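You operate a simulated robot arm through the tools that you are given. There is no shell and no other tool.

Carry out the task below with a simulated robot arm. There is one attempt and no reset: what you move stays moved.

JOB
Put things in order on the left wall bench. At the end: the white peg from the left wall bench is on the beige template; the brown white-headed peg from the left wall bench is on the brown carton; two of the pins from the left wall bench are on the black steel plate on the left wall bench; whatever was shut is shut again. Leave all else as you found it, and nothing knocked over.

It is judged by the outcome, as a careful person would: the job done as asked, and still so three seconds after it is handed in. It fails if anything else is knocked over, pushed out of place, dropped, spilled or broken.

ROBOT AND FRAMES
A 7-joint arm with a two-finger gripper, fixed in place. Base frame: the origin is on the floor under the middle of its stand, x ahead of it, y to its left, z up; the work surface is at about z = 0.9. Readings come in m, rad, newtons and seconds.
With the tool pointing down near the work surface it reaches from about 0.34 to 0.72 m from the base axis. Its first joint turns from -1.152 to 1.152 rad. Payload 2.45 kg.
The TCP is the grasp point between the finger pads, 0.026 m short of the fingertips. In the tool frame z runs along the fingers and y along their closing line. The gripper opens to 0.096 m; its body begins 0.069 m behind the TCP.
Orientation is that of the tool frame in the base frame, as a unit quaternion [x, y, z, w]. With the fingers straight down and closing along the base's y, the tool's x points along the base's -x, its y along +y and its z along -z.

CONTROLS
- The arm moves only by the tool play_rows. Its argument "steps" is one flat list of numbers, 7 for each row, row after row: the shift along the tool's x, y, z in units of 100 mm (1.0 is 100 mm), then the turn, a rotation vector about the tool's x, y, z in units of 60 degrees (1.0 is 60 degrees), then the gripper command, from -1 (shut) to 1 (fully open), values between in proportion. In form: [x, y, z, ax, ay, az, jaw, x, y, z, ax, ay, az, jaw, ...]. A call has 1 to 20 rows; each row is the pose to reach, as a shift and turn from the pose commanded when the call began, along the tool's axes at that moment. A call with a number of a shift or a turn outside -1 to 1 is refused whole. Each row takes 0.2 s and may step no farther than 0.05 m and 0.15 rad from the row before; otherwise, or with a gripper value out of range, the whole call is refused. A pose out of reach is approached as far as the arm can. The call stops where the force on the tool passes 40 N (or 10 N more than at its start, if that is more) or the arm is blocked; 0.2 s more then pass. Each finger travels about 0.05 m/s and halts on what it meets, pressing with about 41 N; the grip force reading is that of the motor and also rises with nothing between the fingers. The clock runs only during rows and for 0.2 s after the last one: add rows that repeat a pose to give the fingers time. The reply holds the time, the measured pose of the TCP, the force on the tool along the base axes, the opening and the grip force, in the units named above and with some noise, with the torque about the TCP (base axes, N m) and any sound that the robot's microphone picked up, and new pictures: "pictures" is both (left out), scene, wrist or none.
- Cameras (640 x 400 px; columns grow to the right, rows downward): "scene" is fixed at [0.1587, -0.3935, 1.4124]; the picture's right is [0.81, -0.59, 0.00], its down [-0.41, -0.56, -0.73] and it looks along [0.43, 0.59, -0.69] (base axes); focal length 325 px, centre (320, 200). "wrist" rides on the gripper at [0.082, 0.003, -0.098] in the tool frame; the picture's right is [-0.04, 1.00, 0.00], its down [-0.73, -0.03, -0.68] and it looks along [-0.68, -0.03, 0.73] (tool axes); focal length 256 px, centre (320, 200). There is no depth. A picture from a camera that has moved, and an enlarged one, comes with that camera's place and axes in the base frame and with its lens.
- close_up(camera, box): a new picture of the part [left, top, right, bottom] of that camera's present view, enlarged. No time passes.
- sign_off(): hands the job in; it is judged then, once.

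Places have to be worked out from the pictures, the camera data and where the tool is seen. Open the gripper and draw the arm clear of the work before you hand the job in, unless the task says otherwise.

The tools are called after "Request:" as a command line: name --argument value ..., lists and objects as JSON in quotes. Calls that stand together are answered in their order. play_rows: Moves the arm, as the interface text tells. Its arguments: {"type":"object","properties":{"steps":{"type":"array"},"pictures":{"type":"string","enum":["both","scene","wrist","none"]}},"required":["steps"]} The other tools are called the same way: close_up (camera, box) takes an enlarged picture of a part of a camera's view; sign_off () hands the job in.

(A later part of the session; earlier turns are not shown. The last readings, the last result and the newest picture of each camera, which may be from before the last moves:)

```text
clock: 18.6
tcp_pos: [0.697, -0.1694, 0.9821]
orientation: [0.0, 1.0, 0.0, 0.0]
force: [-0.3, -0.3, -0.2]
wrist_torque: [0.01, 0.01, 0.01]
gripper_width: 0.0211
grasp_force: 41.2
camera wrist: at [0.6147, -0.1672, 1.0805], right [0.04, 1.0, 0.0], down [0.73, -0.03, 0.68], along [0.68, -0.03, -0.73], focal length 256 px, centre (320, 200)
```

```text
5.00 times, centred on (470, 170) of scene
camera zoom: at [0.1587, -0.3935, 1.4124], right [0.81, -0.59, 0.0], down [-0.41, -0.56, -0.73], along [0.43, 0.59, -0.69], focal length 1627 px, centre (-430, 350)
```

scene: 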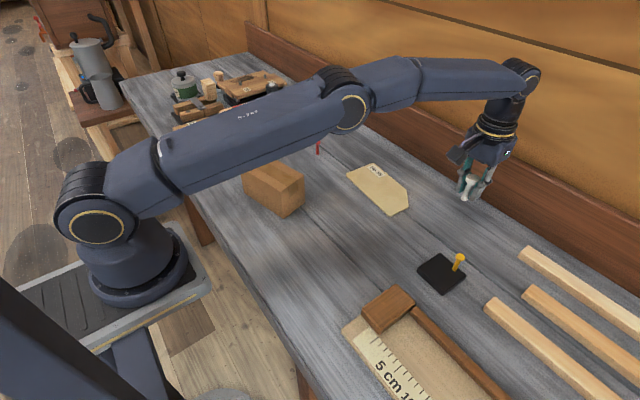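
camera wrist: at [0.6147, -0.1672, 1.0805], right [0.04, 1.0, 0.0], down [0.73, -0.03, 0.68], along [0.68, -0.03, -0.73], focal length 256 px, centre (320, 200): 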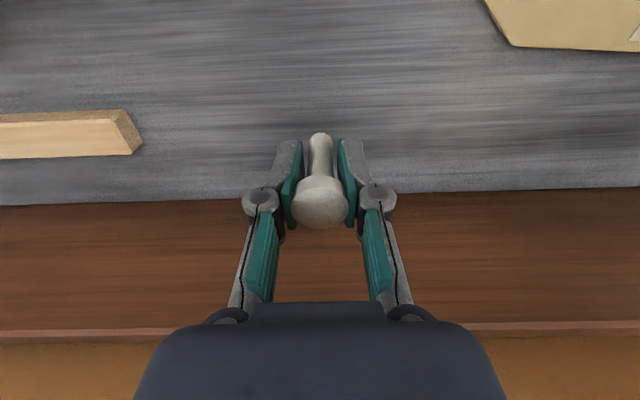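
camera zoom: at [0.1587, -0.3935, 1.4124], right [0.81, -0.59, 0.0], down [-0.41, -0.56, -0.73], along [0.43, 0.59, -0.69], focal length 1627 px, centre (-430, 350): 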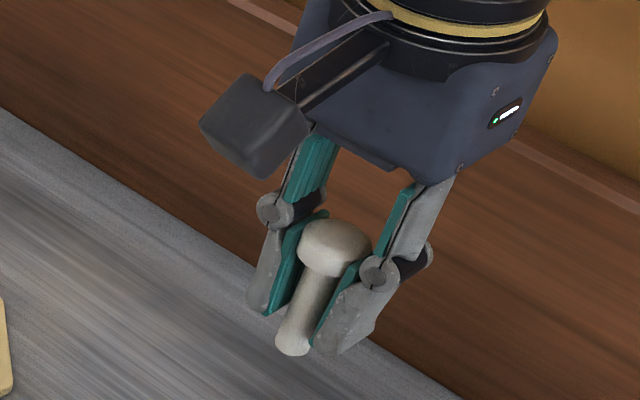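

The peg hangs straight, unchanged relative to the pads. I'll carry it toward the template centre at about (0.618, -0.01), first leg now.

Request:
play_rows --steps '[0.13, 0.2, -0.1, 0, 0, 0, -1, 0.26, 0.4, -0.1, 0, 0, 0, -1, 0.39, 0.6, -0.1, 0, 0, 0, -1, 0.5, 0.8, -0.1, 0, 0, 0, -1, 0.6, 1.0, -0.1, 0, 0, 0, -1, 0.6, 1.0, -0.1, 0, 0, 0, -1]' --pictures "both"

Request:
close_up --camera "scene" --box '[330, 140, 490, 240]'

```text
clock: 20.0
tcp_pos: [0.6341, -0.0703, 0.993]
orientation: [-0.001, 1.0, 0.0, -0.001]
force: [0.1, -1.3, -0.5]
wrist_torque: [-0.04, 0.01, -0.03]
gripper_width: 0.0217
grasp_force: 41.6
camera wrist: at [0.5525, -0.0674, 1.0904], right [0.04, 1.0, 0.0], down [0.73, -0.03, 0.68], along [0.68, -0.03, -0.73], focal length 256 px, centre (320, 200)
```

scene: 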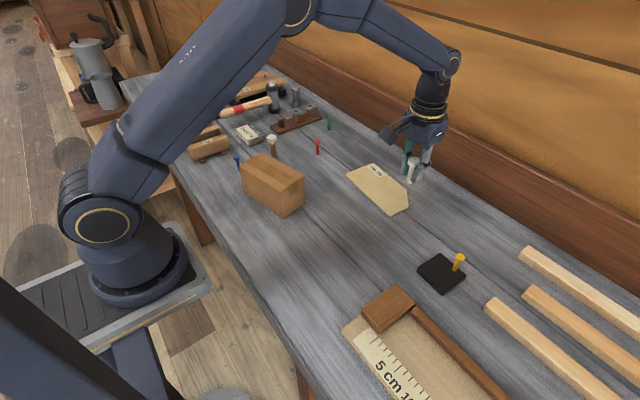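
wrist: 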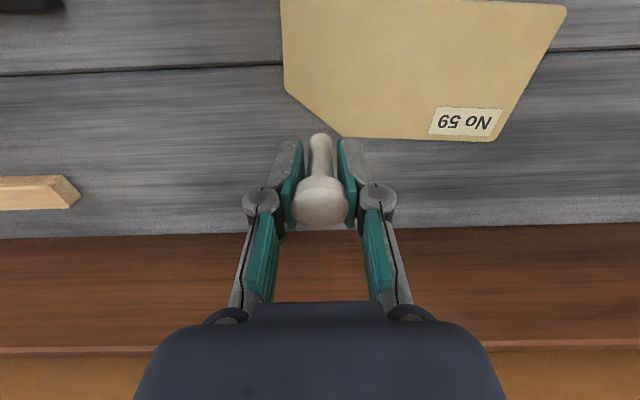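

```text
4.00 times, centred on (410, 190) of scene
camera zoom: at [0.1587, -0.3935, 1.4124], right [0.81, -0.59, 0.0], down [-0.41, -0.56, -0.73], along [0.43, 0.59, -0.69], focal length 1302 px, centre (-40, 240)
```

zoom: 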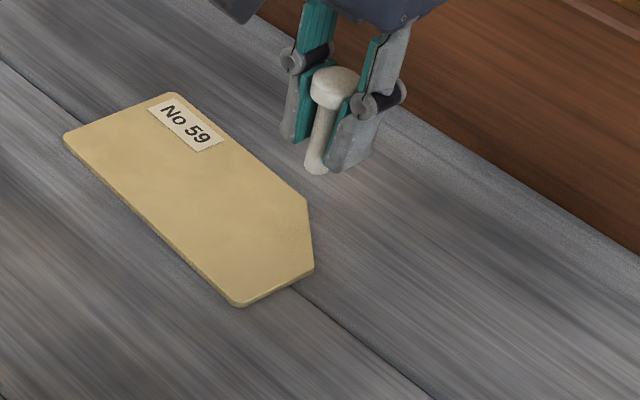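

The template polygon is confirmed with its centre near (0.615, -0.01) and its top about 3–4 mm above the bench. I'll move above the centre and lower to just short of contact.

Request:
play_rows --steps '[0.08, 0.2, 0, 0, 0, 0, -1, 0.16, 0.4, 0, 0, 0, 0, -1, 0.21, 0.585, 0, 0, 0, 0, -1, 0.21, 0.585, 0.15, 0, 0, 0, -1, 0.21, 0.585, 0.3, 0, 0, 0, -1, 0.21, 0.585, 0.4, 0, 0, 0, -1, 0.21, 0.585, 0.4, 0, 0, 0, -1]' --pictures "both"

Request:
close_up --camera "scene" --box '[330, 140, 430, 220]'

```text
clock: 21.6
tcp_pos: [0.6142, -0.0126, 0.9506]
orientation: [-0.001, 1.0, 0.0, 0.001]
force: [0.5, -0.1, -0.3]
wrist_torque: [0.01, 0.04, 0.0]
gripper_width: 0.0213
grasp_force: 40.6
camera wrist: at [0.5325, -0.0087, 1.049], right [0.04, 1.0, 0.0], down [0.73, -0.03, 0.68], along [0.68, -0.03, -0.73], focal length 256 px, centre (320, 200)
```

scene: 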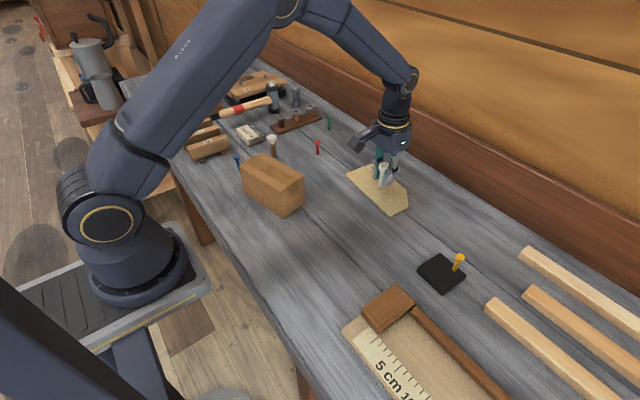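
wrist: 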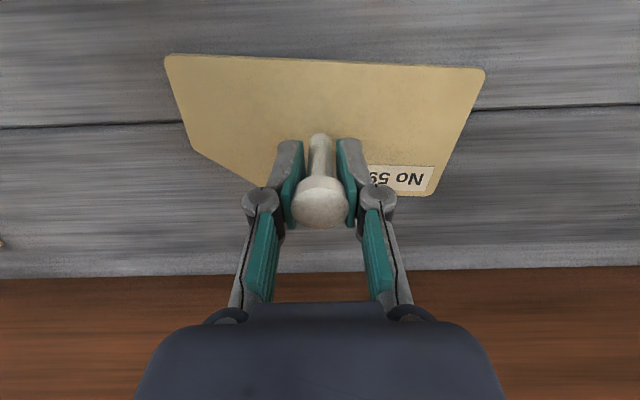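

```text
5.00 times, centred on (380, 180) of scene
camera zoom: at [0.1587, -0.3935, 1.4124], right [0.81, -0.59, 0.0], down [-0.41, -0.56, -0.73], along [0.43, 0.59, -0.69], focal length 1627 px, centre (20, 300)
```

zoom: 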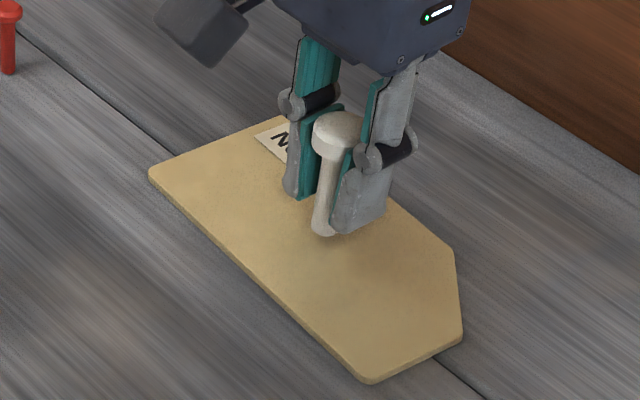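

The peg hovers over the middle of the template with no contact force yet. I'll lower it in small steps and read the force.

Request:
play_rows --steps '[0, 0, 0.02, 0, 0, 0, -1, 0, 0, 0.04, 0, 0, 0, -1, 0, 0, 0.055, 0, 0, 0, -1, 0, 0, 0.055, 0, 0, 0, -1]' --pictures "none"

```text
clock: 22.6
tcp_pos: [0.6156, -0.012, 0.9468]
orientation: [0.0, 1.0, 0.0, 0.001]
force: [-1.3, 1.8, 3.6]
wrist_torque: [0.15, 0.04, 0.03]
gripper_width: 0.0217
grasp_force: 41.2
```

There is contact at 3.6 N. I'll seat it another 0.5 mm and open the fingers gradually.

Request:
play_rows --steps '[0, 0, 0.005, 0, 0, 0, -1, 0, 0, 0.005, 0, 0, 0, -0.55, 0, 0, 0.005, 0, 0, 0, -0.45, 0, 0, 0.005, 0, 0, 0, -0.3, 0, 0, 0.005, 0, 0, 0, -0.15, 0, 0, 0.005, 0, 0, 0, 0.05, 0, 0, 0.005, 0, 0, 0, 0.15, 0, 0, 0.005, 0, 0, 0, 0.15]' --pictures "both"

Request:
close_up --camera "scene" --box '[330, 140, 430, 220]'

Request:
close_up --camera "wrist" --box '[240, 100, 400, 230]'

```text
clock: 24.4
tcp_pos: [0.6155, -0.0122, 0.945]
orientation: [0.0, 1.0, 0.0, 0.0]
force: [-0.1, 0.1, 0.2]
wrist_torque: [0.0, -0.02, 0.0]
gripper_width: 0.055
grasp_force: 0.1
camera wrist: at [0.5336, -0.0085, 1.0431], right [0.04, 1.0, 0.0], down [0.73, -0.03, 0.68], along [0.68, -0.03, -0.73], focal length 256 px, centre (320, 200)
```

scene: 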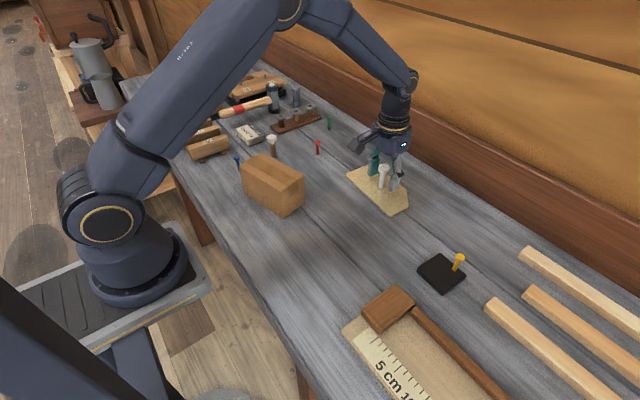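
wrist: 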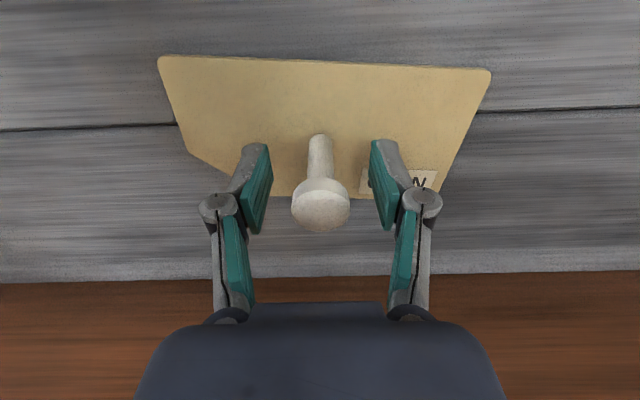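

```text
5.00 times, centred on (380, 180) of scene
camera zoom: at [0.1587, -0.3935, 1.4124], right [0.81, -0.59, 0.0], down [-0.41, -0.56, -0.73], along [0.43, 0.59, -0.69], focal length 1627 px, centre (20, 300)
```

zoom: 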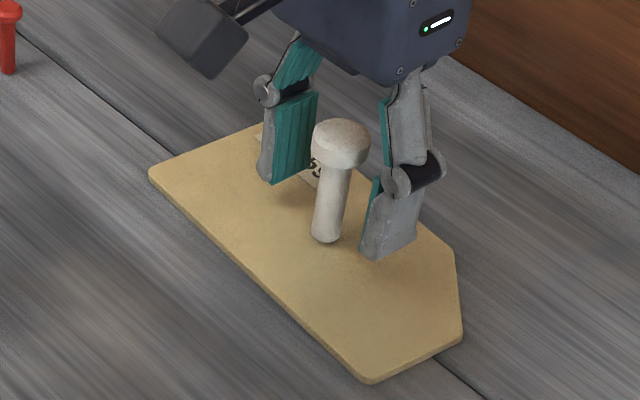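

```text
3.08 times, centred on (320, 165) of wrist
camera zoom: at [0.5336, -0.0085, 1.0431], right [0.04, 1.0, 0.0], down [0.73, -0.03, 0.68], along [0.68, -0.03, -0.73], focal length 788 px, centre (320, 308)
```

zoom: 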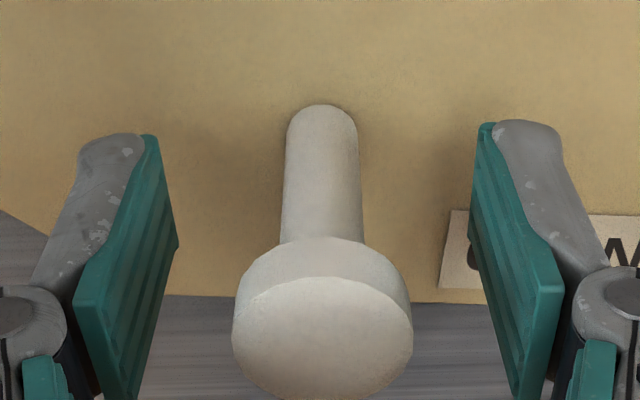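

The white peg stands on the template. I'll rise clear and move toward the red pin at about (0.578, 0.192).

Request:
play_rows --steps '[0, 0, -0.2, 0, 0, 0, 0.15, 0, 0, -0.5, 0, 0, 0, 0.15, 0, 0, -0.8, 0, 0, 0, 0.15, 0, 0, -1.0, 0, 0, 0, 0.15, 0.05, 0.25, -1.0, 0, 0, 0, 0.1, 0.1, 0.5, -1.0, 0, 0, 0, 0.1, 0.15, 0.75, -1.0, 0, 0, 0, 0.1, 0.2, 1.0, -1.0, 0, 0, 0, 0.1, 0.2, 1.0, -1.0, 0, 0, 0, 0.1]' --pictures "both"

Request:
close_up --camera "wrist" --box '[300, 40, 560, 200]'

Request:
close_up --camera "scene" --box '[230, 90, 390, 190]'

```text
clock: 26.4
tcp_pos: [0.5933, 0.0854, 1.0454]
orientation: [0.0, 1.0, -0.001, -0.001]
force: [0.0, -0.3, 0.3]
wrist_torque: [0.02, 0.02, 0.0]
gripper_width: 0.0531
grasp_force: 0.1
camera wrist: at [0.5125, 0.0902, 1.1431], right [0.04, 1.0, 0.0], down [0.73, -0.03, 0.68], along [0.68, -0.03, -0.73], focal length 256 px, centre (320, 200)
```

scene: 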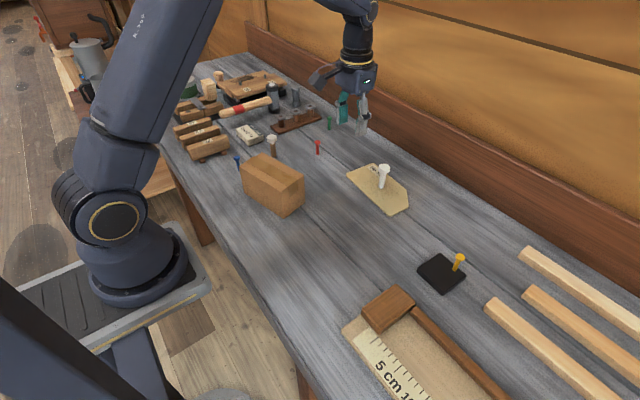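
wrist: 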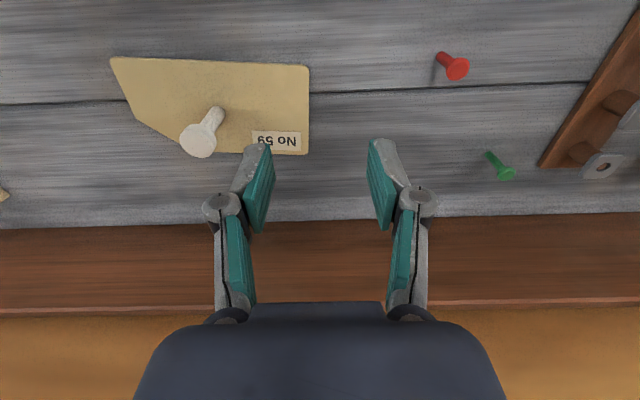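

```text
2.46 times, centred on (430, 120) of wrist
camera zoom: at [0.5125, 0.0902, 1.1431], right [0.04, 1.0, 0.0], down [0.73, -0.03, 0.68], along [0.68, -0.03, -0.73], focal length 630 px, centre (49, 397)
```

zoom: 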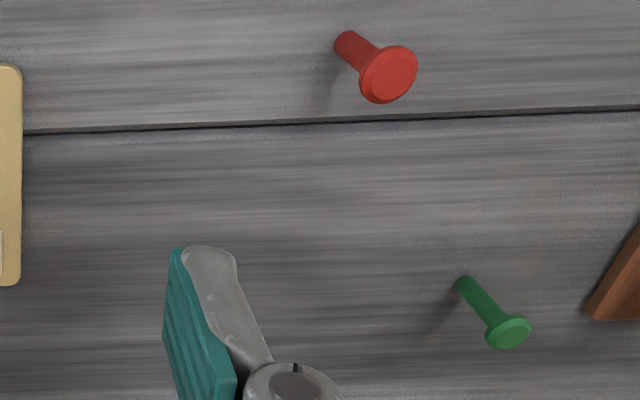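

```text
4.00 times, centred on (310, 140) of scene
camera zoom: at [0.1587, -0.3935, 1.4124], right [0.81, -0.59, 0.0], down [-0.41, -0.56, -0.73], along [0.43, 0.59, -0.69], focal length 1302 px, centre (360, 440)
```

zoom: 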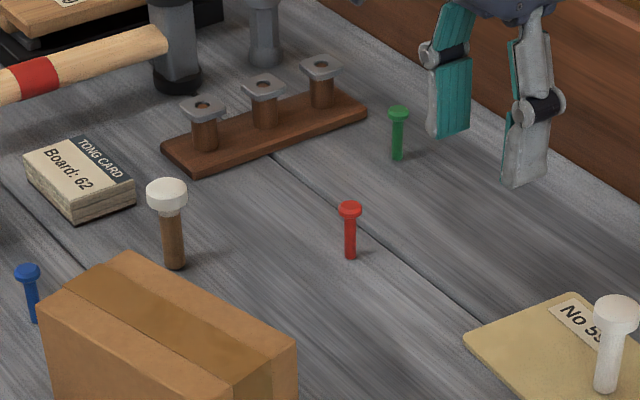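

The red pin is isolated at about (0.576, 0.190). I'll move above it, partially lower, and refine.

Request:
play_rows --steps '[0.05, 0.25, 0, 0, 0, 0, 0.05, 0.1, 0.5, 0, 0, 0, 0, 0, 0.15, 0.75, 0, 0, 0, 0, 0, 0.19, 1.0, 0, 0, 0, 0, 0, 0.19, 1.0, 0.2, 0, 0, 0, 0, 0.19, 1.0, 0.4, 0, 0, 0, 0, 0.19, 1.0, 0.4, 0, 0, 0, 0]' --pictures "both"

Request:
close_up --camera "wrist" --box '[260, 80, 380, 180]'

```text
clock: 28.0
tcp_pos: [0.575, 0.1881, 1.0054]
orientation: [0.0, 1.0, 0.0, 0.0]
force: [-0.2, 0.6, -0.1]
wrist_torque: [-0.01, -0.02, 0.0]
gripper_width: 0.0479
grasp_force: 0.1
camera wrist: at [0.4931, 0.1916, 1.1035], right [0.04, 1.0, 0.0], down [0.73, -0.03, 0.68], along [0.68, -0.03, -0.73], focal length 256 px, centre (320, 200)
```

scene: 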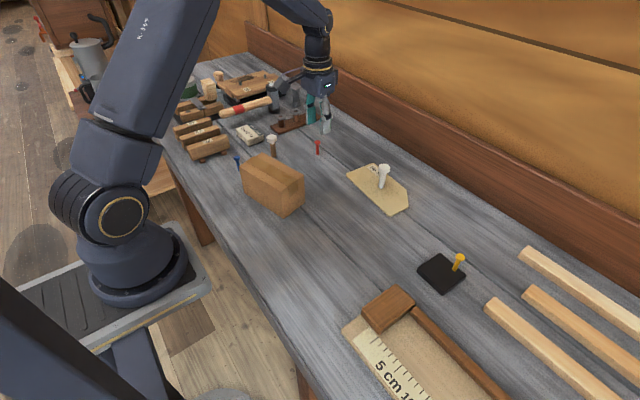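
wrist: 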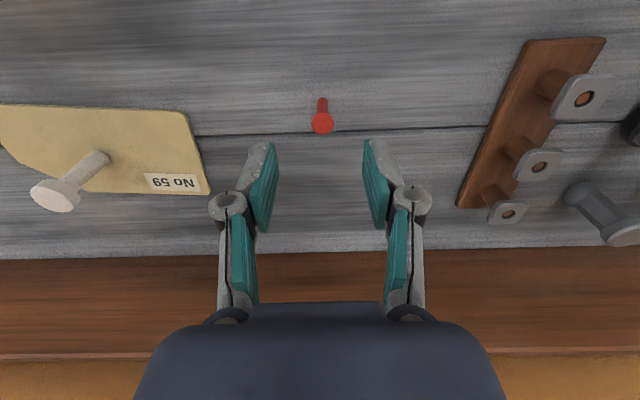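

```text
4.00 times, centred on (320, 130) of wrist
camera zoom: at [0.4931, 0.1916, 1.1035], right [0.04, 1.0, 0.0], down [0.73, -0.03, 0.68], along [0.68, -0.03, -0.73], focal length 1024 px, centre (320, 480)
```

zoom: 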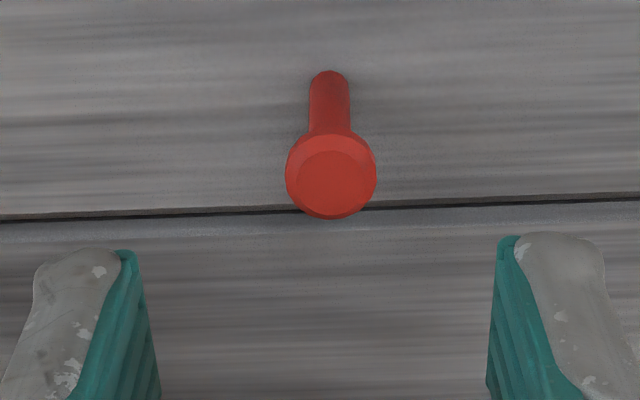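

The red pin is at (0.575, 0.1896), within 2 mm of the TCP. I'll correct that, descend to z ≈ 0.937 and close.

Request:
play_rows --steps '[0.01, 0.015, 0.2, 0, 0, 0, 0, 0.01, 0.015, 0.4, 0, 0, 0, 0, 0.01, 0.015, 0.55, 0, 0, 0, 0, 0.01, 0.015, 0.69, 0, 0, 0, 0, 0.01, 0.015, 0.69, 0, 0, 0, 0, 0.01, 0.015, 0.69, 0, 0, 0, -0.3, 0.01, 0.015, 0.69, 0, 0, 0, -0.6, 0.01, 0.015, 0.69, 0, 0, 0, -1, 0.01, 0.015, 0.69, 0, 0, 0, -1, 0.01, 0.015, 0.69, 0, 0, 0, -1]' --pictures "both"

Request:
close_up --camera "wrist" --box '[260, 110, 380, 220]'

Request:
close_up --camera "scene" --box '[270, 100, 370, 180]'

```text
clock: 30.2
tcp_pos: [0.5727, 0.1874, 0.9367]
orientation: [0.0, 1.0, 0.0, 0.0]
force: [0.1, 0.8, 0.0]
wrist_torque: [-0.01, 0.03, -0.01]
gripper_width: 0.006
grasp_force: 32.7
camera wrist: at [0.4917, 0.1914, 1.0348], right [0.04, 1.0, 0.0], down [0.73, -0.03, 0.68], along [0.68, -0.03, -0.73], focal length 256 px, centre (320, 200)
```

scene: 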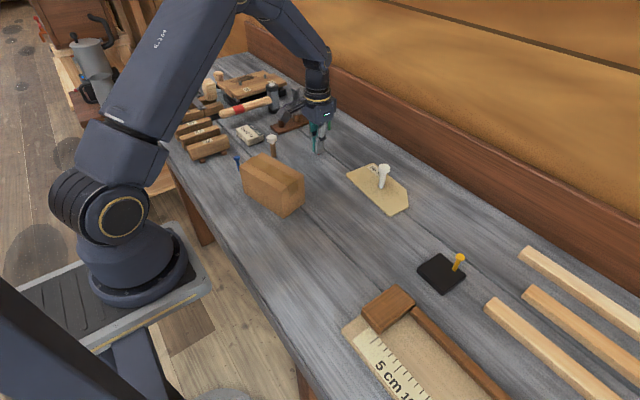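
wrist: 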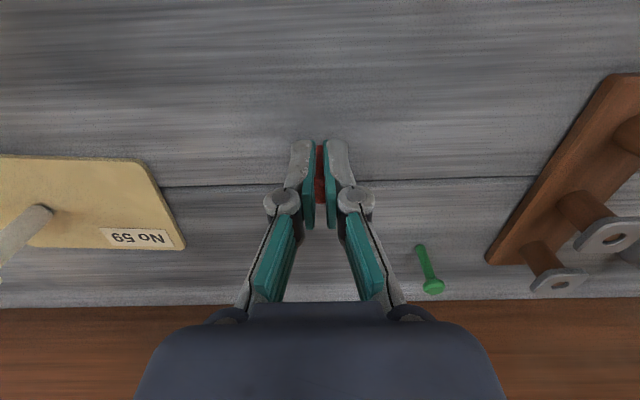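

```text
3.64 times, centred on (320, 165) of wrist
camera zoom: at [0.4917, 0.1914, 1.0348], right [0.04, 1.0, 0.0], down [0.73, -0.03, 0.68], along [0.68, -0.03, -0.73], focal length 931 px, centre (320, 327)
```

zoom: 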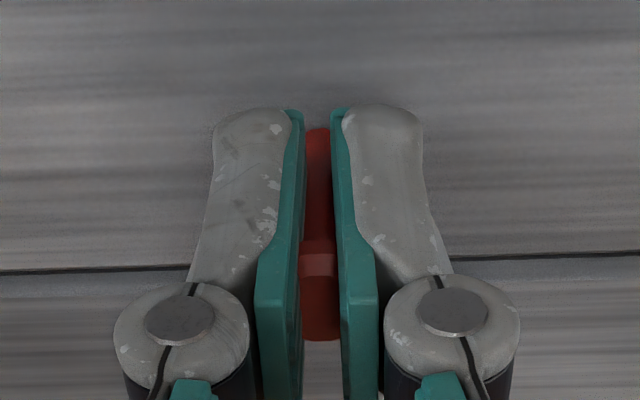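

```text
5.00 times, centred on (320, 140) of scene
camera zoom: at [0.1587, -0.3935, 1.4124], right [0.81, -0.59, 0.0], down [-0.41, -0.56, -0.73], along [0.43, 0.59, -0.69], focal length 1627 px, centre (320, 500)
```

zoom: 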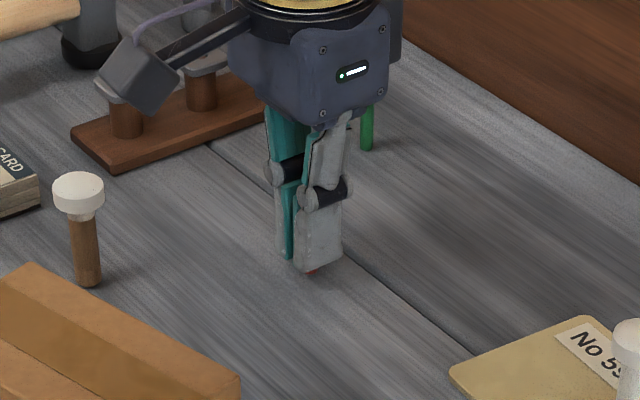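

The red pin is gripped the same way as the orange one. I'll lift it 100 mm and start carrying it back toward the plate.

Request:
play_rows --steps '[0, 0, -0.15, 0, 0, 0, -1, 0, 0, -0.4, 0, 0, 0, -1, 0, 0, -0.7, 0, 0, 0, -1, 0, 0, -1.0, 0, 0, 0, -1, 0.03, -0.25, -1.0, 0, 0, 0, -1, 0.06, -0.5, -1.0, 0, 0, 0, -1, 0.09, -0.75, -1.0, 0, 0, 0, -1, 0.12, -1.0, -1.0, 0, 0, 0, -1, 0.12, -1.0, -1.0, 0, 0, 0, -1]' --pictures "both"

```text
clock: 32.2
tcp_pos: [0.5642, 0.0883, 1.0359]
orientation: [0.0, 1.0, 0.0, -0.001]
force: [-0.2, 0.4, -0.9]
wrist_torque: [0.0, 0.03, -0.02]
gripper_width: 0.006
grasp_force: 32.4
camera wrist: at [0.4808, 0.0915, 1.1341], right [0.04, 1.0, 0.0], down [0.73, -0.03, 0.68], along [0.68, -0.03, -0.73], focal length 256 px, centre (320, 200)
```

scene: 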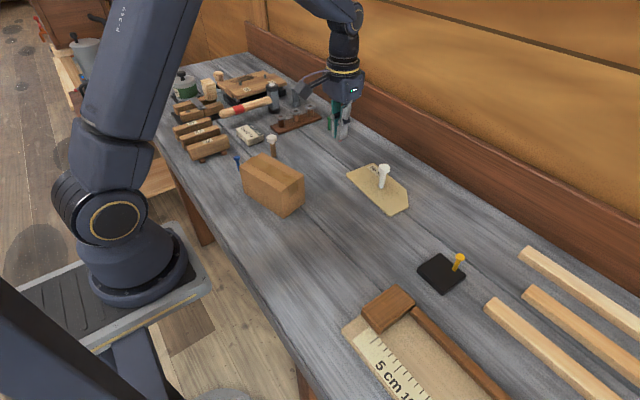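
wrist: 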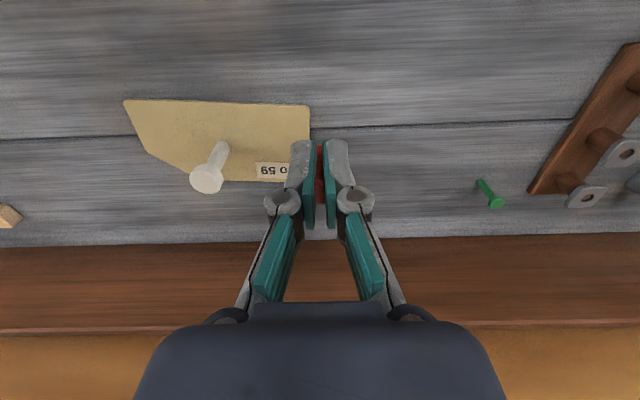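

The pin is held well. I'll continue toward the plate in the next leg, passing at height and on the near side of the white peg.

Request:
play_rows --steps '[0.06, -0.25, 0, 0, 0, 0, -1, 0.12, -0.5, 0, 0, 0, 0, -1, 0.18, -0.75, 0, 0, 0, 0, -1, 0.23, -1.0, 0, 0, 0, 0, -1]' --pictures "none"

Request:
play_rows --steps '[0.05, -0.25, 0, 0, 0, 0, -1, 0.1, -0.5, 0, 0, 0, 0, -1, 0.15, -0.75, 0, 0, 0, 0, -1, 0.19, -1.0, 0, 0, 0, 0, -1]' --pictures "none"

Request:
play_rows --steps '[0, -0.25, 0, 0, 0, 0, -1, 0, -0.5, 0, 0, 0, 0, -1, 0, -0.75, 0, 0, 0, 0, -1, 0, -1.0, 0, 0, 0, 0, -1, 0, -1.0, 0, 0, 0, 0, -1]' --pictures "both"

```text
clock: 33.2
tcp_pos: [0.5393, -0.0117, 1.0379]
orientation: [0.0, 1.0, 0.0, 0.0]
force: [0.4, 1.0, -0.1]
wrist_torque: [0.01, -0.08, 0.0]
gripper_width: 0.0057
grasp_force: 32.3
```

```text
clock: 34.2
tcp_pos: [0.5192, -0.1108, 1.038]
orientation: [0.0, 1.0, 0.0, 0.001]
force: [-0.4, -0.2, 0.3]
wrist_torque: [0.01, 0.02, -0.02]
gripper_width: 0.006
grasp_force: 33.0
```

```text
clock: 35.4
tcp_pos: [0.5221, -0.2101, 1.0356]
orientation: [0.0, 1.0, 0.0, 0.0]
force: [-0.3, -0.6, 1.0]
wrist_torque: [-0.03, 0.03, -0.03]
gripper_width: 0.0059
grasp_force: 32.4
camera wrist: at [0.4398, -0.206, 1.134], right [0.04, 1.0, 0.0], down [0.73, -0.03, 0.68], along [0.68, -0.03, -0.73], focal length 256 px, centre (320, 200)
```

scene: 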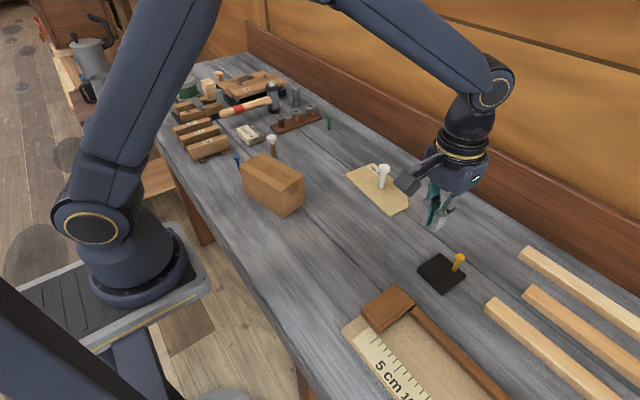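
wrist: 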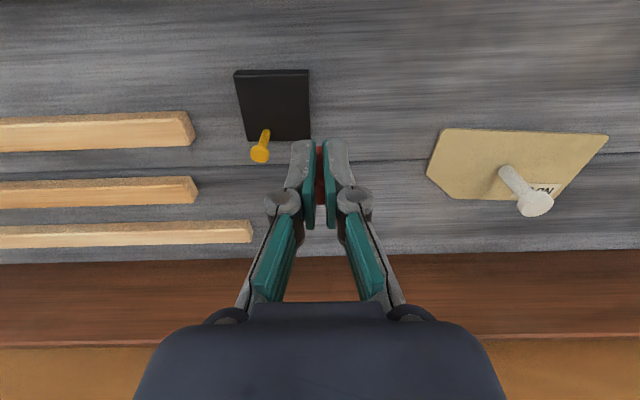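

The arm is beside the plate with the red pin held. I'll move over (0.521, -0.237), the near half away from the orange pin, and lower to just above contact.

Request:
play_rows --steps '[0, -0.15, 0, 0, 0, 0, -1, 0, -0.265, 0, 0, 0, 0, -1, 0, -0.265, 0.25, 0, 0, 0, -1, 0, -0.265, 0.5, 0, 0, 0, -1, 0, -0.265, 0.65, 0, 0, 0, -1, 0, -0.265, 0.75, 0, 0, 0, -1, 0, -0.265, 0.84, 0, 0, 0, -1, 0, -0.265, 0.84, 0, 0, 0, -1]' --pictures "both"

Request:
close_up --camera "scene" --box '[400, 220, 490, 300]'

Request:
close_up --camera "wrist" --box '[240, 90, 400, 230]'

```text
clock: 37.2
tcp_pos: [0.522, -0.2386, 0.9532]
orientation: [0.0, 1.0, 0.0, 0.0]
force: [0.1, -0.2, 0.5]
wrist_torque: [0.02, 0.0, -0.02]
gripper_width: 0.006
grasp_force: 32.3
camera wrist: at [0.4399, -0.2335, 1.0503], right [0.04, 1.0, 0.0], down [0.73, -0.03, 0.68], along [0.68, -0.03, -0.73], focal length 256 px, centre (320, 200)
```

scene: 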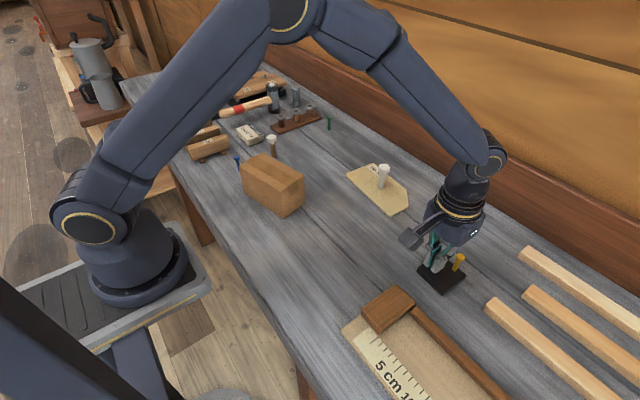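
wrist: 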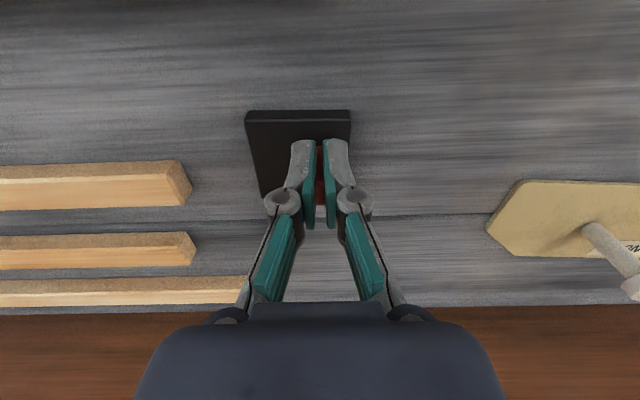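

```text
5.00 times, centred on (445, 260) of scene
camera zoom: at [0.1587, -0.3935, 1.4124], right [0.81, -0.59, 0.0], down [-0.41, -0.56, -0.73], along [0.43, 0.59, -0.69], focal length 1627 px, centre (-305, -100)
```

zoom: 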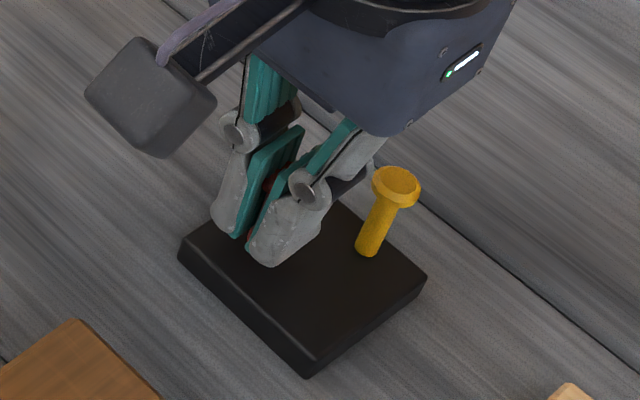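

```text
2.86 times, centred on (320, 160) of wrist
camera zoom: at [0.4399, -0.2335, 1.0503], right [0.04, 1.0, 0.0], down [0.73, -0.03, 0.68], along [0.68, -0.03, -0.73], focal length 731 px, centre (320, 314)
```

zoom: 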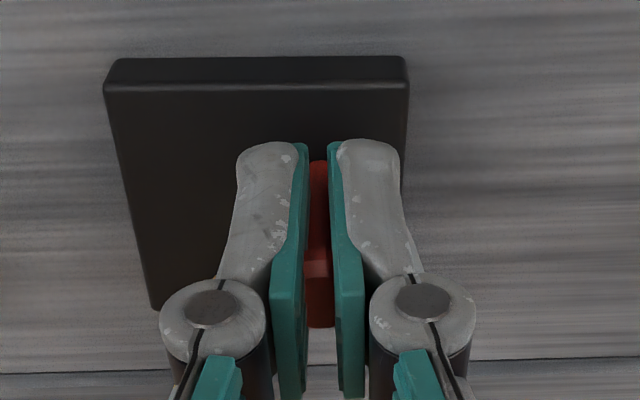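

The red pin is over the near half of the plate, clear of the orange pin. I'll lower in small steps until contact.

Request:
play_rows --steps '[0, 0, 0.01, 0, 0, 0, -1, 0, 0, 0.02, 0, 0, 0, -1, 0, 0, 0.03, 0, 0, 0, -1, 0, 0, 0.03, 0, 0, 0, -1]' --pictures "none"

```text
clock: 38.2
tcp_pos: [0.5204, -0.2378, 0.9488]
orientation: [0.0, 1.0, 0.0, 0.0]
force: [-0.7, 0.7, 1.3]
wrist_torque: [-0.02, 0.0, -0.04]
gripper_width: 0.0057
grasp_force: 32.5
```

The force is only 1.3 N, so contact is just beginning or not yet made. I'll go another 1 mm.

Request:
play_rows --steps '[0, 0, 0.005, 0, 0, 0, -1, 0, 0, 0.01, 0, 0, 0, -1, 0, 0, 0.01, 0, 0, 0, -1]' --pictures "none"

```text
clock: 39.0
tcp_pos: [0.5217, -0.237, 0.9495]
orientation: [0.0, 1.0, 0.0, 0.0]
force: [0.7, 0.1, 5.2]
wrist_torque: [0.01, -0.04, 0.0]
gripper_width: 0.0061
grasp_force: 32.4
```

The pin is now seated on the plate at 5.2 N. I'll open the fingers gradually to about 40 mm.

Request:
play_rows --steps '[0, 0, 0, 0, 0, 0, -0.85, 0, 0, 0, 0, 0, 0, -0.7, 0, 0, 0, 0, 0, 0, -0.55, 0, 0, 0, 0, 0, 0, -0.4, 0, 0, 0, 0, 0, 0, -0.25, 0, 0, 0, 0, 0, 0, -0.2, 0, 0, 0, 0, 0, 0, -0.2]' --pictures "both"

Request:
close_up --camera "scene" --box '[400, 220, 490, 300]'

Request:
close_up --camera "wrist" --box '[240, 90, 400, 230]'

```text
clock: 40.6
tcp_pos: [0.5214, -0.2375, 0.9496]
orientation: [0.0, 1.0, 0.0, 0.0]
force: [0.2, -0.1, -0.3]
wrist_torque: [-0.03, 0.02, -0.01]
gripper_width: 0.0384
grasp_force: 0.0
camera wrist: at [0.4393, -0.2338, 1.0463], right [0.04, 1.0, 0.0], down [0.73, -0.03, 0.68], along [0.68, -0.03, -0.73], focal length 256 px, centre (320, 200)
```

scene: 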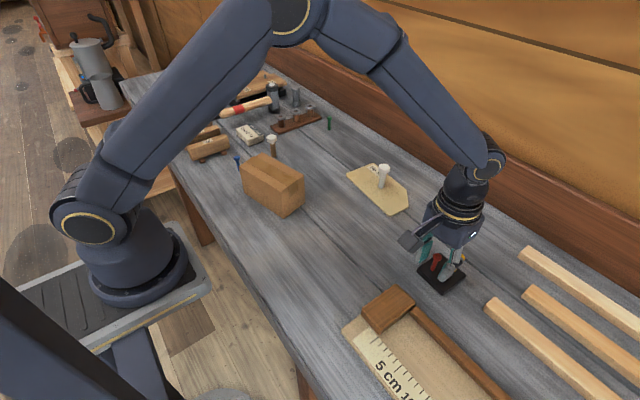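
wrist: 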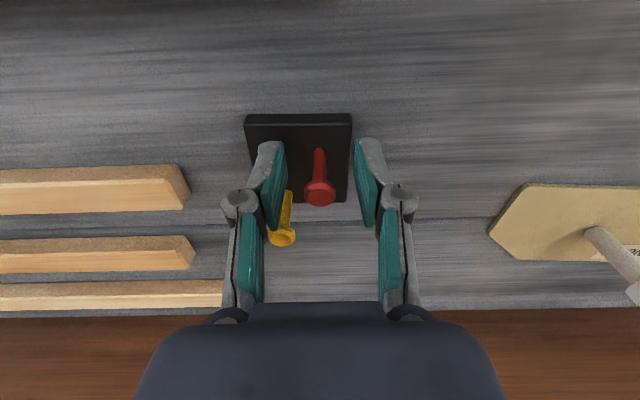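

```text
5.00 times, centred on (445, 260) of scene
camera zoom: at [0.1587, -0.3935, 1.4124], right [0.81, -0.59, 0.0], down [-0.41, -0.56, -0.73], along [0.43, 0.59, -0.69], focal length 1627 px, centre (-305, -100)
```

zoom: 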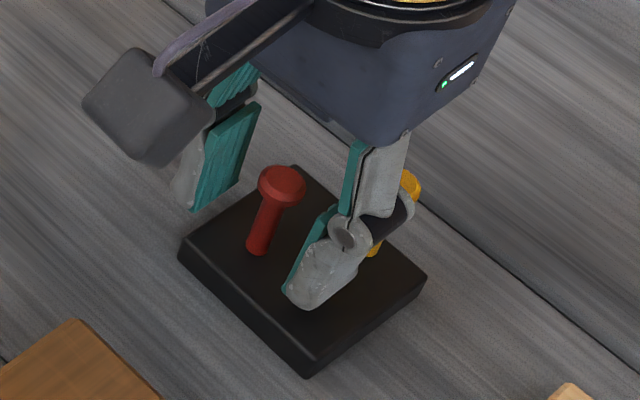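

```text
2.86 times, centred on (320, 160) of wrist
camera zoom: at [0.4393, -0.2338, 1.0463], right [0.04, 1.0, 0.0], down [0.73, -0.03, 0.68], along [0.68, -0.03, -0.73], focal length 731 px, centre (320, 314)
```

zoom: 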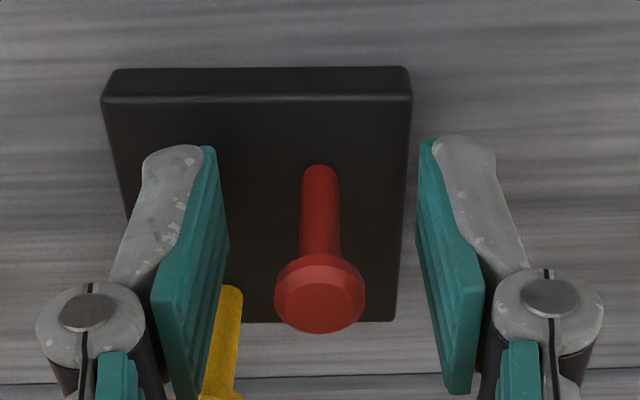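

Both pins stand on the plate. I'll rise straight up and start toward the brown white-headed peg at about (0.478, 0.253).

Request:
play_rows --steps '[0, 0, -0.15, 0, 0, 0, -0.2, 0, 0, -0.4, 0, 0, 0, -0.2, 0, 0, -0.7, 0, 0, 0, -0.2, 0, 0, -1.0, 0, 0, 0, -0.1, 0.02, 0.25, -1.0, 0, 0, 0, 0.1, 0.04, 0.5, -1.0, 0, 0, 0, 0.15, 0.06, 0.75, -1.0, 0, 0, 0, 0.15, 0.09, 1.0, -1.0, 0, 0, 0, 0.15, 0.09, 1.0, -1.0, 0, 0, 0, 0.15]' --pictures "both"

Request:
close_up --camera "scene" --box '[390, 220, 490, 300]'

```text
clock: 42.6
tcp_pos: [0.5112, -0.1377, 1.0482]
orientation: [-0.001, 1.0, 0.0, 0.0]
force: [-0.1, -0.7, 0.7]
wrist_torque: [0.01, -0.01, -0.04]
gripper_width: 0.0552
grasp_force: 0.1
camera wrist: at [0.4298, -0.1348, 1.146], right [0.04, 1.0, 0.0], down [0.73, -0.03, 0.68], along [0.68, -0.03, -0.73], focal length 256 px, centre (320, 200)
```

scene: 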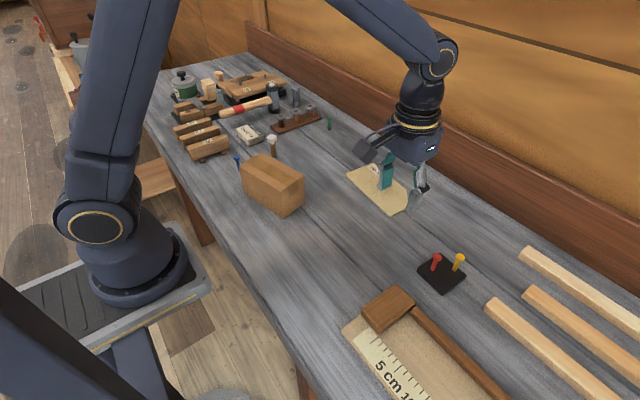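
wrist: 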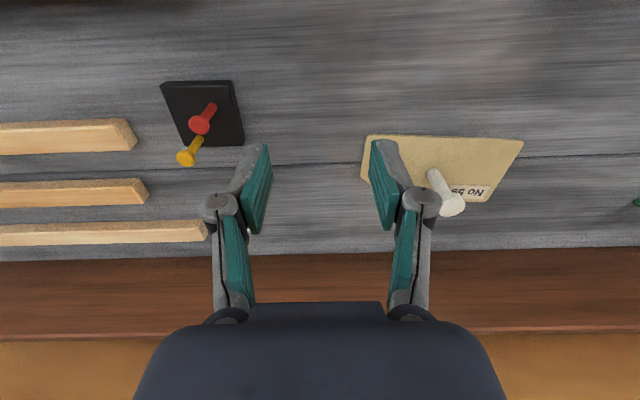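

```text
5.00 times, centred on (440, 260) of scene
camera zoom: at [0.1587, -0.3935, 1.4124], right [0.81, -0.59, 0.0], down [-0.41, -0.56, -0.73], along [0.43, 0.59, -0.69], focal length 1627 px, centre (-280, -100)
```

zoom: 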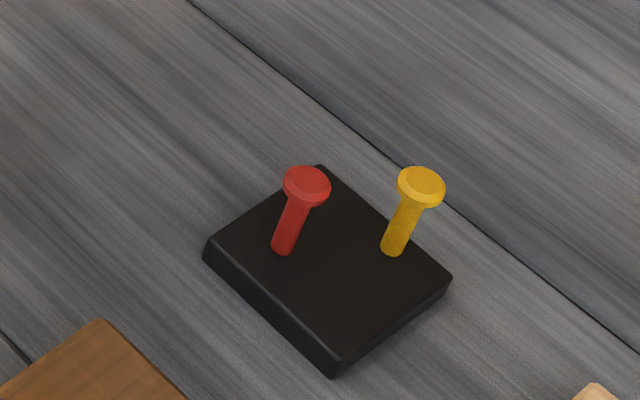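

Both pins are upright on the plate. I'll travel at height toward the brown peg.

Request:
play_rows --steps '[0.02, 0.25, 0, 0, 0, 0, 0.15, 0.04, 0.5, 0, 0, 0, 0, 0.15, 0.06, 0.75, 0, 0, 0, 0, 0.15, 0.08, 1.0, 0, 0, 0, 0, 0.15]' --pictures "none"

Request:
play_rows --steps '[0.02, 0.25, 0, 0, 0, 0, 0.15, 0.04, 0.5, 0, 0, 0, 0, 0.15, 0.06, 0.75, 0, 0, 0, 0, 0.15, 0.08, 1.0, 0, 0, 0, 0, 0.15]' --pictures "none"

Request:
play_rows --steps '[0.04, 0.25, 0, 0, 0, 0, 0.15, 0.08, 0.5, 0, 0, 0, 0, 0.15, 0.13, 0.75, 0, 0, 0, 0, 0.15, 0.18, 1.0, 0, 0, 0, 0, 0.15, 0.18, 1.0, 0, 0, 0, 0, 0.15]' --pictures "both"

Request:
close_up --camera "wrist" --box '[300, 0, 620, 200]'

Request:
close_up --camera "scene" --box '[210, 110, 330, 220]'

```text
clock: 43.6
tcp_pos: [0.5048, -0.0385, 1.0494]
orientation: [0.001, 1.0, 0.0, 0.0]
force: [-0.6, 0.0, -0.7]
wrist_torque: [0.03, -0.01, -0.01]
gripper_width: 0.055
grasp_force: 0.1
```

```text
clock: 44.6
tcp_pos: [0.4947, 0.0631, 1.0481]
orientation: [-0.001, 1.0, 0.0, 0.0]
force: [0.0, 0.9, 0.8]
wrist_torque: [0.02, -0.02, -0.02]
gripper_width: 0.0552
grasp_force: 0.0
```

```text
clock: 45.8
tcp_pos: [0.4792, 0.1649, 1.0484]
orientation: [-0.001, 1.0, 0.0, 0.0]
force: [-0.4, 0.0, -0.5]
wrist_torque: [0.02, -0.02, 0.0]
gripper_width: 0.0553
grasp_force: 0.0
camera wrist: at [0.3969, 0.1675, 1.1468], right [0.04, 1.0, 0.0], down [0.73, -0.03, 0.68], along [0.68, -0.03, -0.73], focal length 256 px, centre (320, 200)
```

scene: 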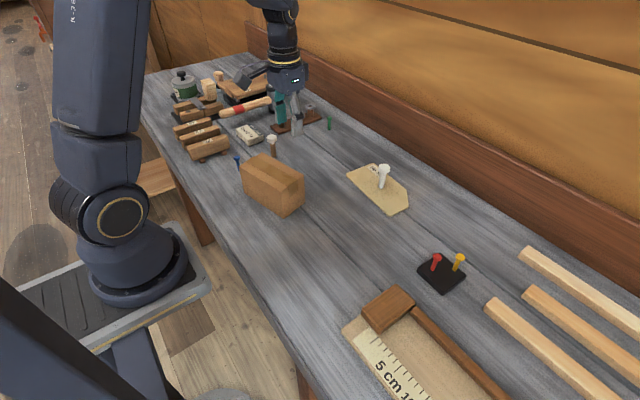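
wrist: 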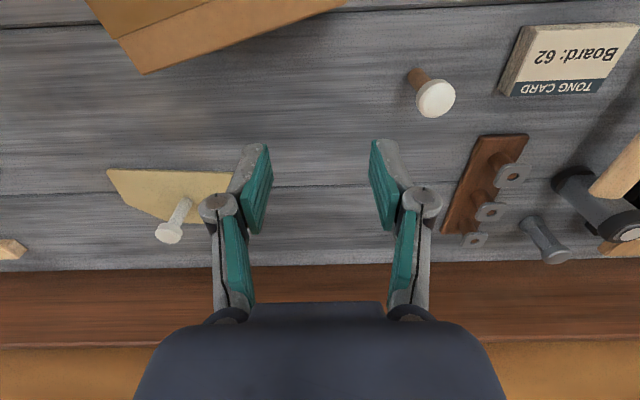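

```text
2.00 times, centred on (460, 100) of wrist
camera zoom: at [0.3969, 0.1675, 1.1468], right [0.04, 1.0, 0.0], down [0.73, -0.03, 0.68], along [0.68, -0.03, -0.73], focal length 512 px, centre (40, 400)
```

zoom: 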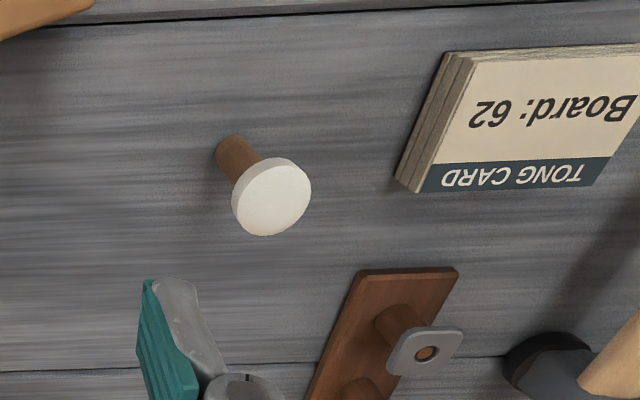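

```text
3.64 times, centred on (270, 165) of scene
camera zoom: at [0.1587, -0.3935, 1.4124], right [0.81, -0.59, 0.0], down [-0.41, -0.56, -0.73], along [0.43, 0.59, -0.69], focal length 1183 px, centre (502, 327)
```

zoom: 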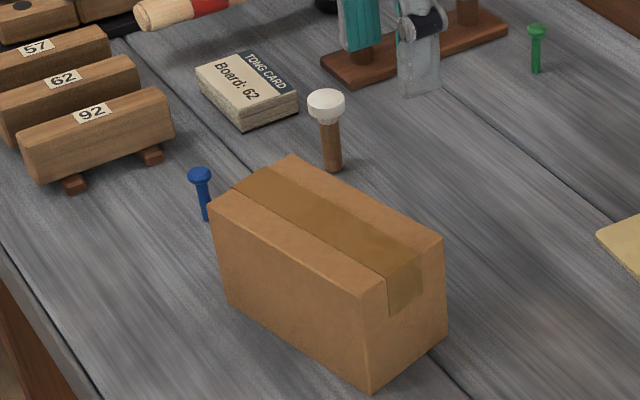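

The brown peg is at about (0.4755, 0.250), with its top near z = 0.96. I'll move over it, partially descend, and check centring.

Request:
play_rows --steps '[0.01, 0.25, 0, 0, 0, 0, 0.2, 0.02, 0.5, 0, 0, 0, 0, 0.2, 0.025, 0.75, 0, 0, 0, 0, 0.2, 0.025, 0.873, 0, 0, 0, 0, 0.2, 0.025, 0.873, 0.25, 0, 0, 0, 0.2, 0.025, 0.873, 0.49, 0, 0, 0, 0.2, 0.025, 0.873, 0.49, 0, 0, 0, 0.2]' --pictures "both"

Request:
close_up --camera "wrist" --box '[240, 80, 400, 200]'

Request:
close_up --camera "scene" --box '[210, 90, 330, 190]'

```text
clock: 47.4
tcp_pos: [0.4765, 0.2491, 0.9991]
orientation: [0.0, 1.0, -0.001, 0.0]
force: [-0.2, 0.0, 0.2]
wrist_torque: [0.01, 0.03, 0.0]
gripper_width: 0.0577
grasp_force: 0.2
camera wrist: at [0.3948, 0.253, 1.0969], right [0.04, 1.0, 0.0], down [0.73, -0.03, 0.68], along [0.68, -0.03, -0.73], focal length 256 px, centre (320, 200)
```

scene: 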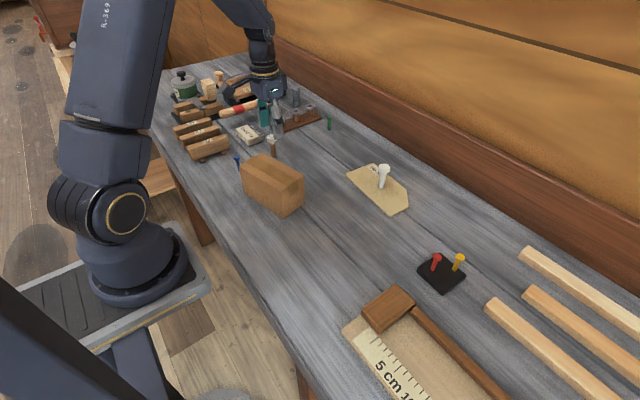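
wrist: 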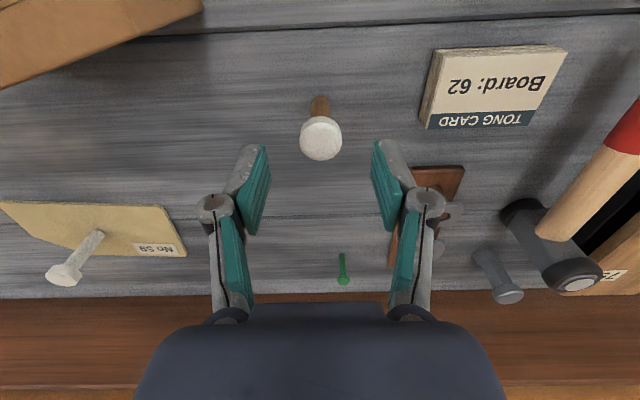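

```text
3.33 times, centred on (320, 140) of wrist
camera zoom: at [0.3948, 0.253, 1.0969], right [0.04, 1.0, 0.0], down [0.73, -0.03, 0.68], along [0.68, -0.03, -0.73], focal length 853 px, centre (320, 400)
```

zoom: 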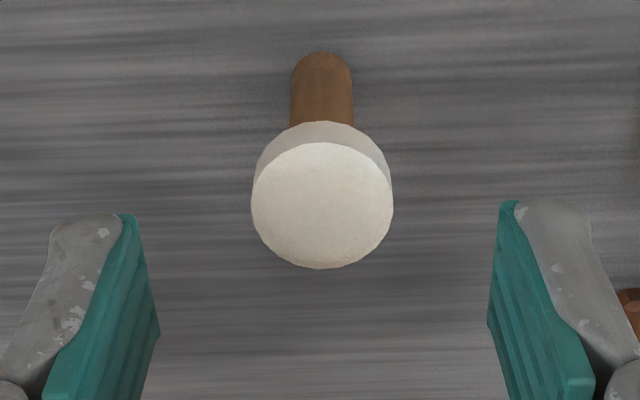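

```text
4.00 times, centred on (270, 140) of scene
camera zoom: at [0.1587, -0.3935, 1.4124], right [0.81, -0.59, 0.0], down [-0.41, -0.56, -0.73], along [0.43, 0.59, -0.69], focal length 1302 px, centre (520, 440)
```

zoom: 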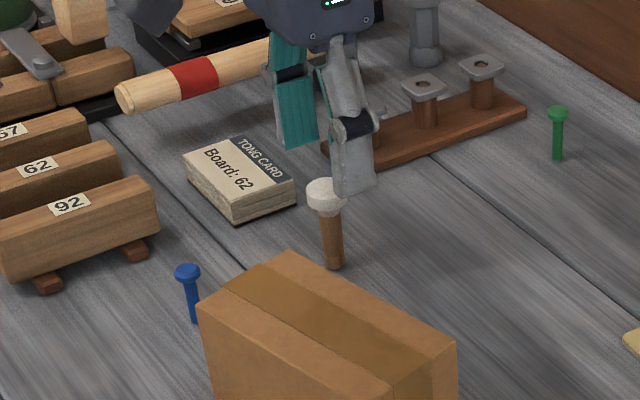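

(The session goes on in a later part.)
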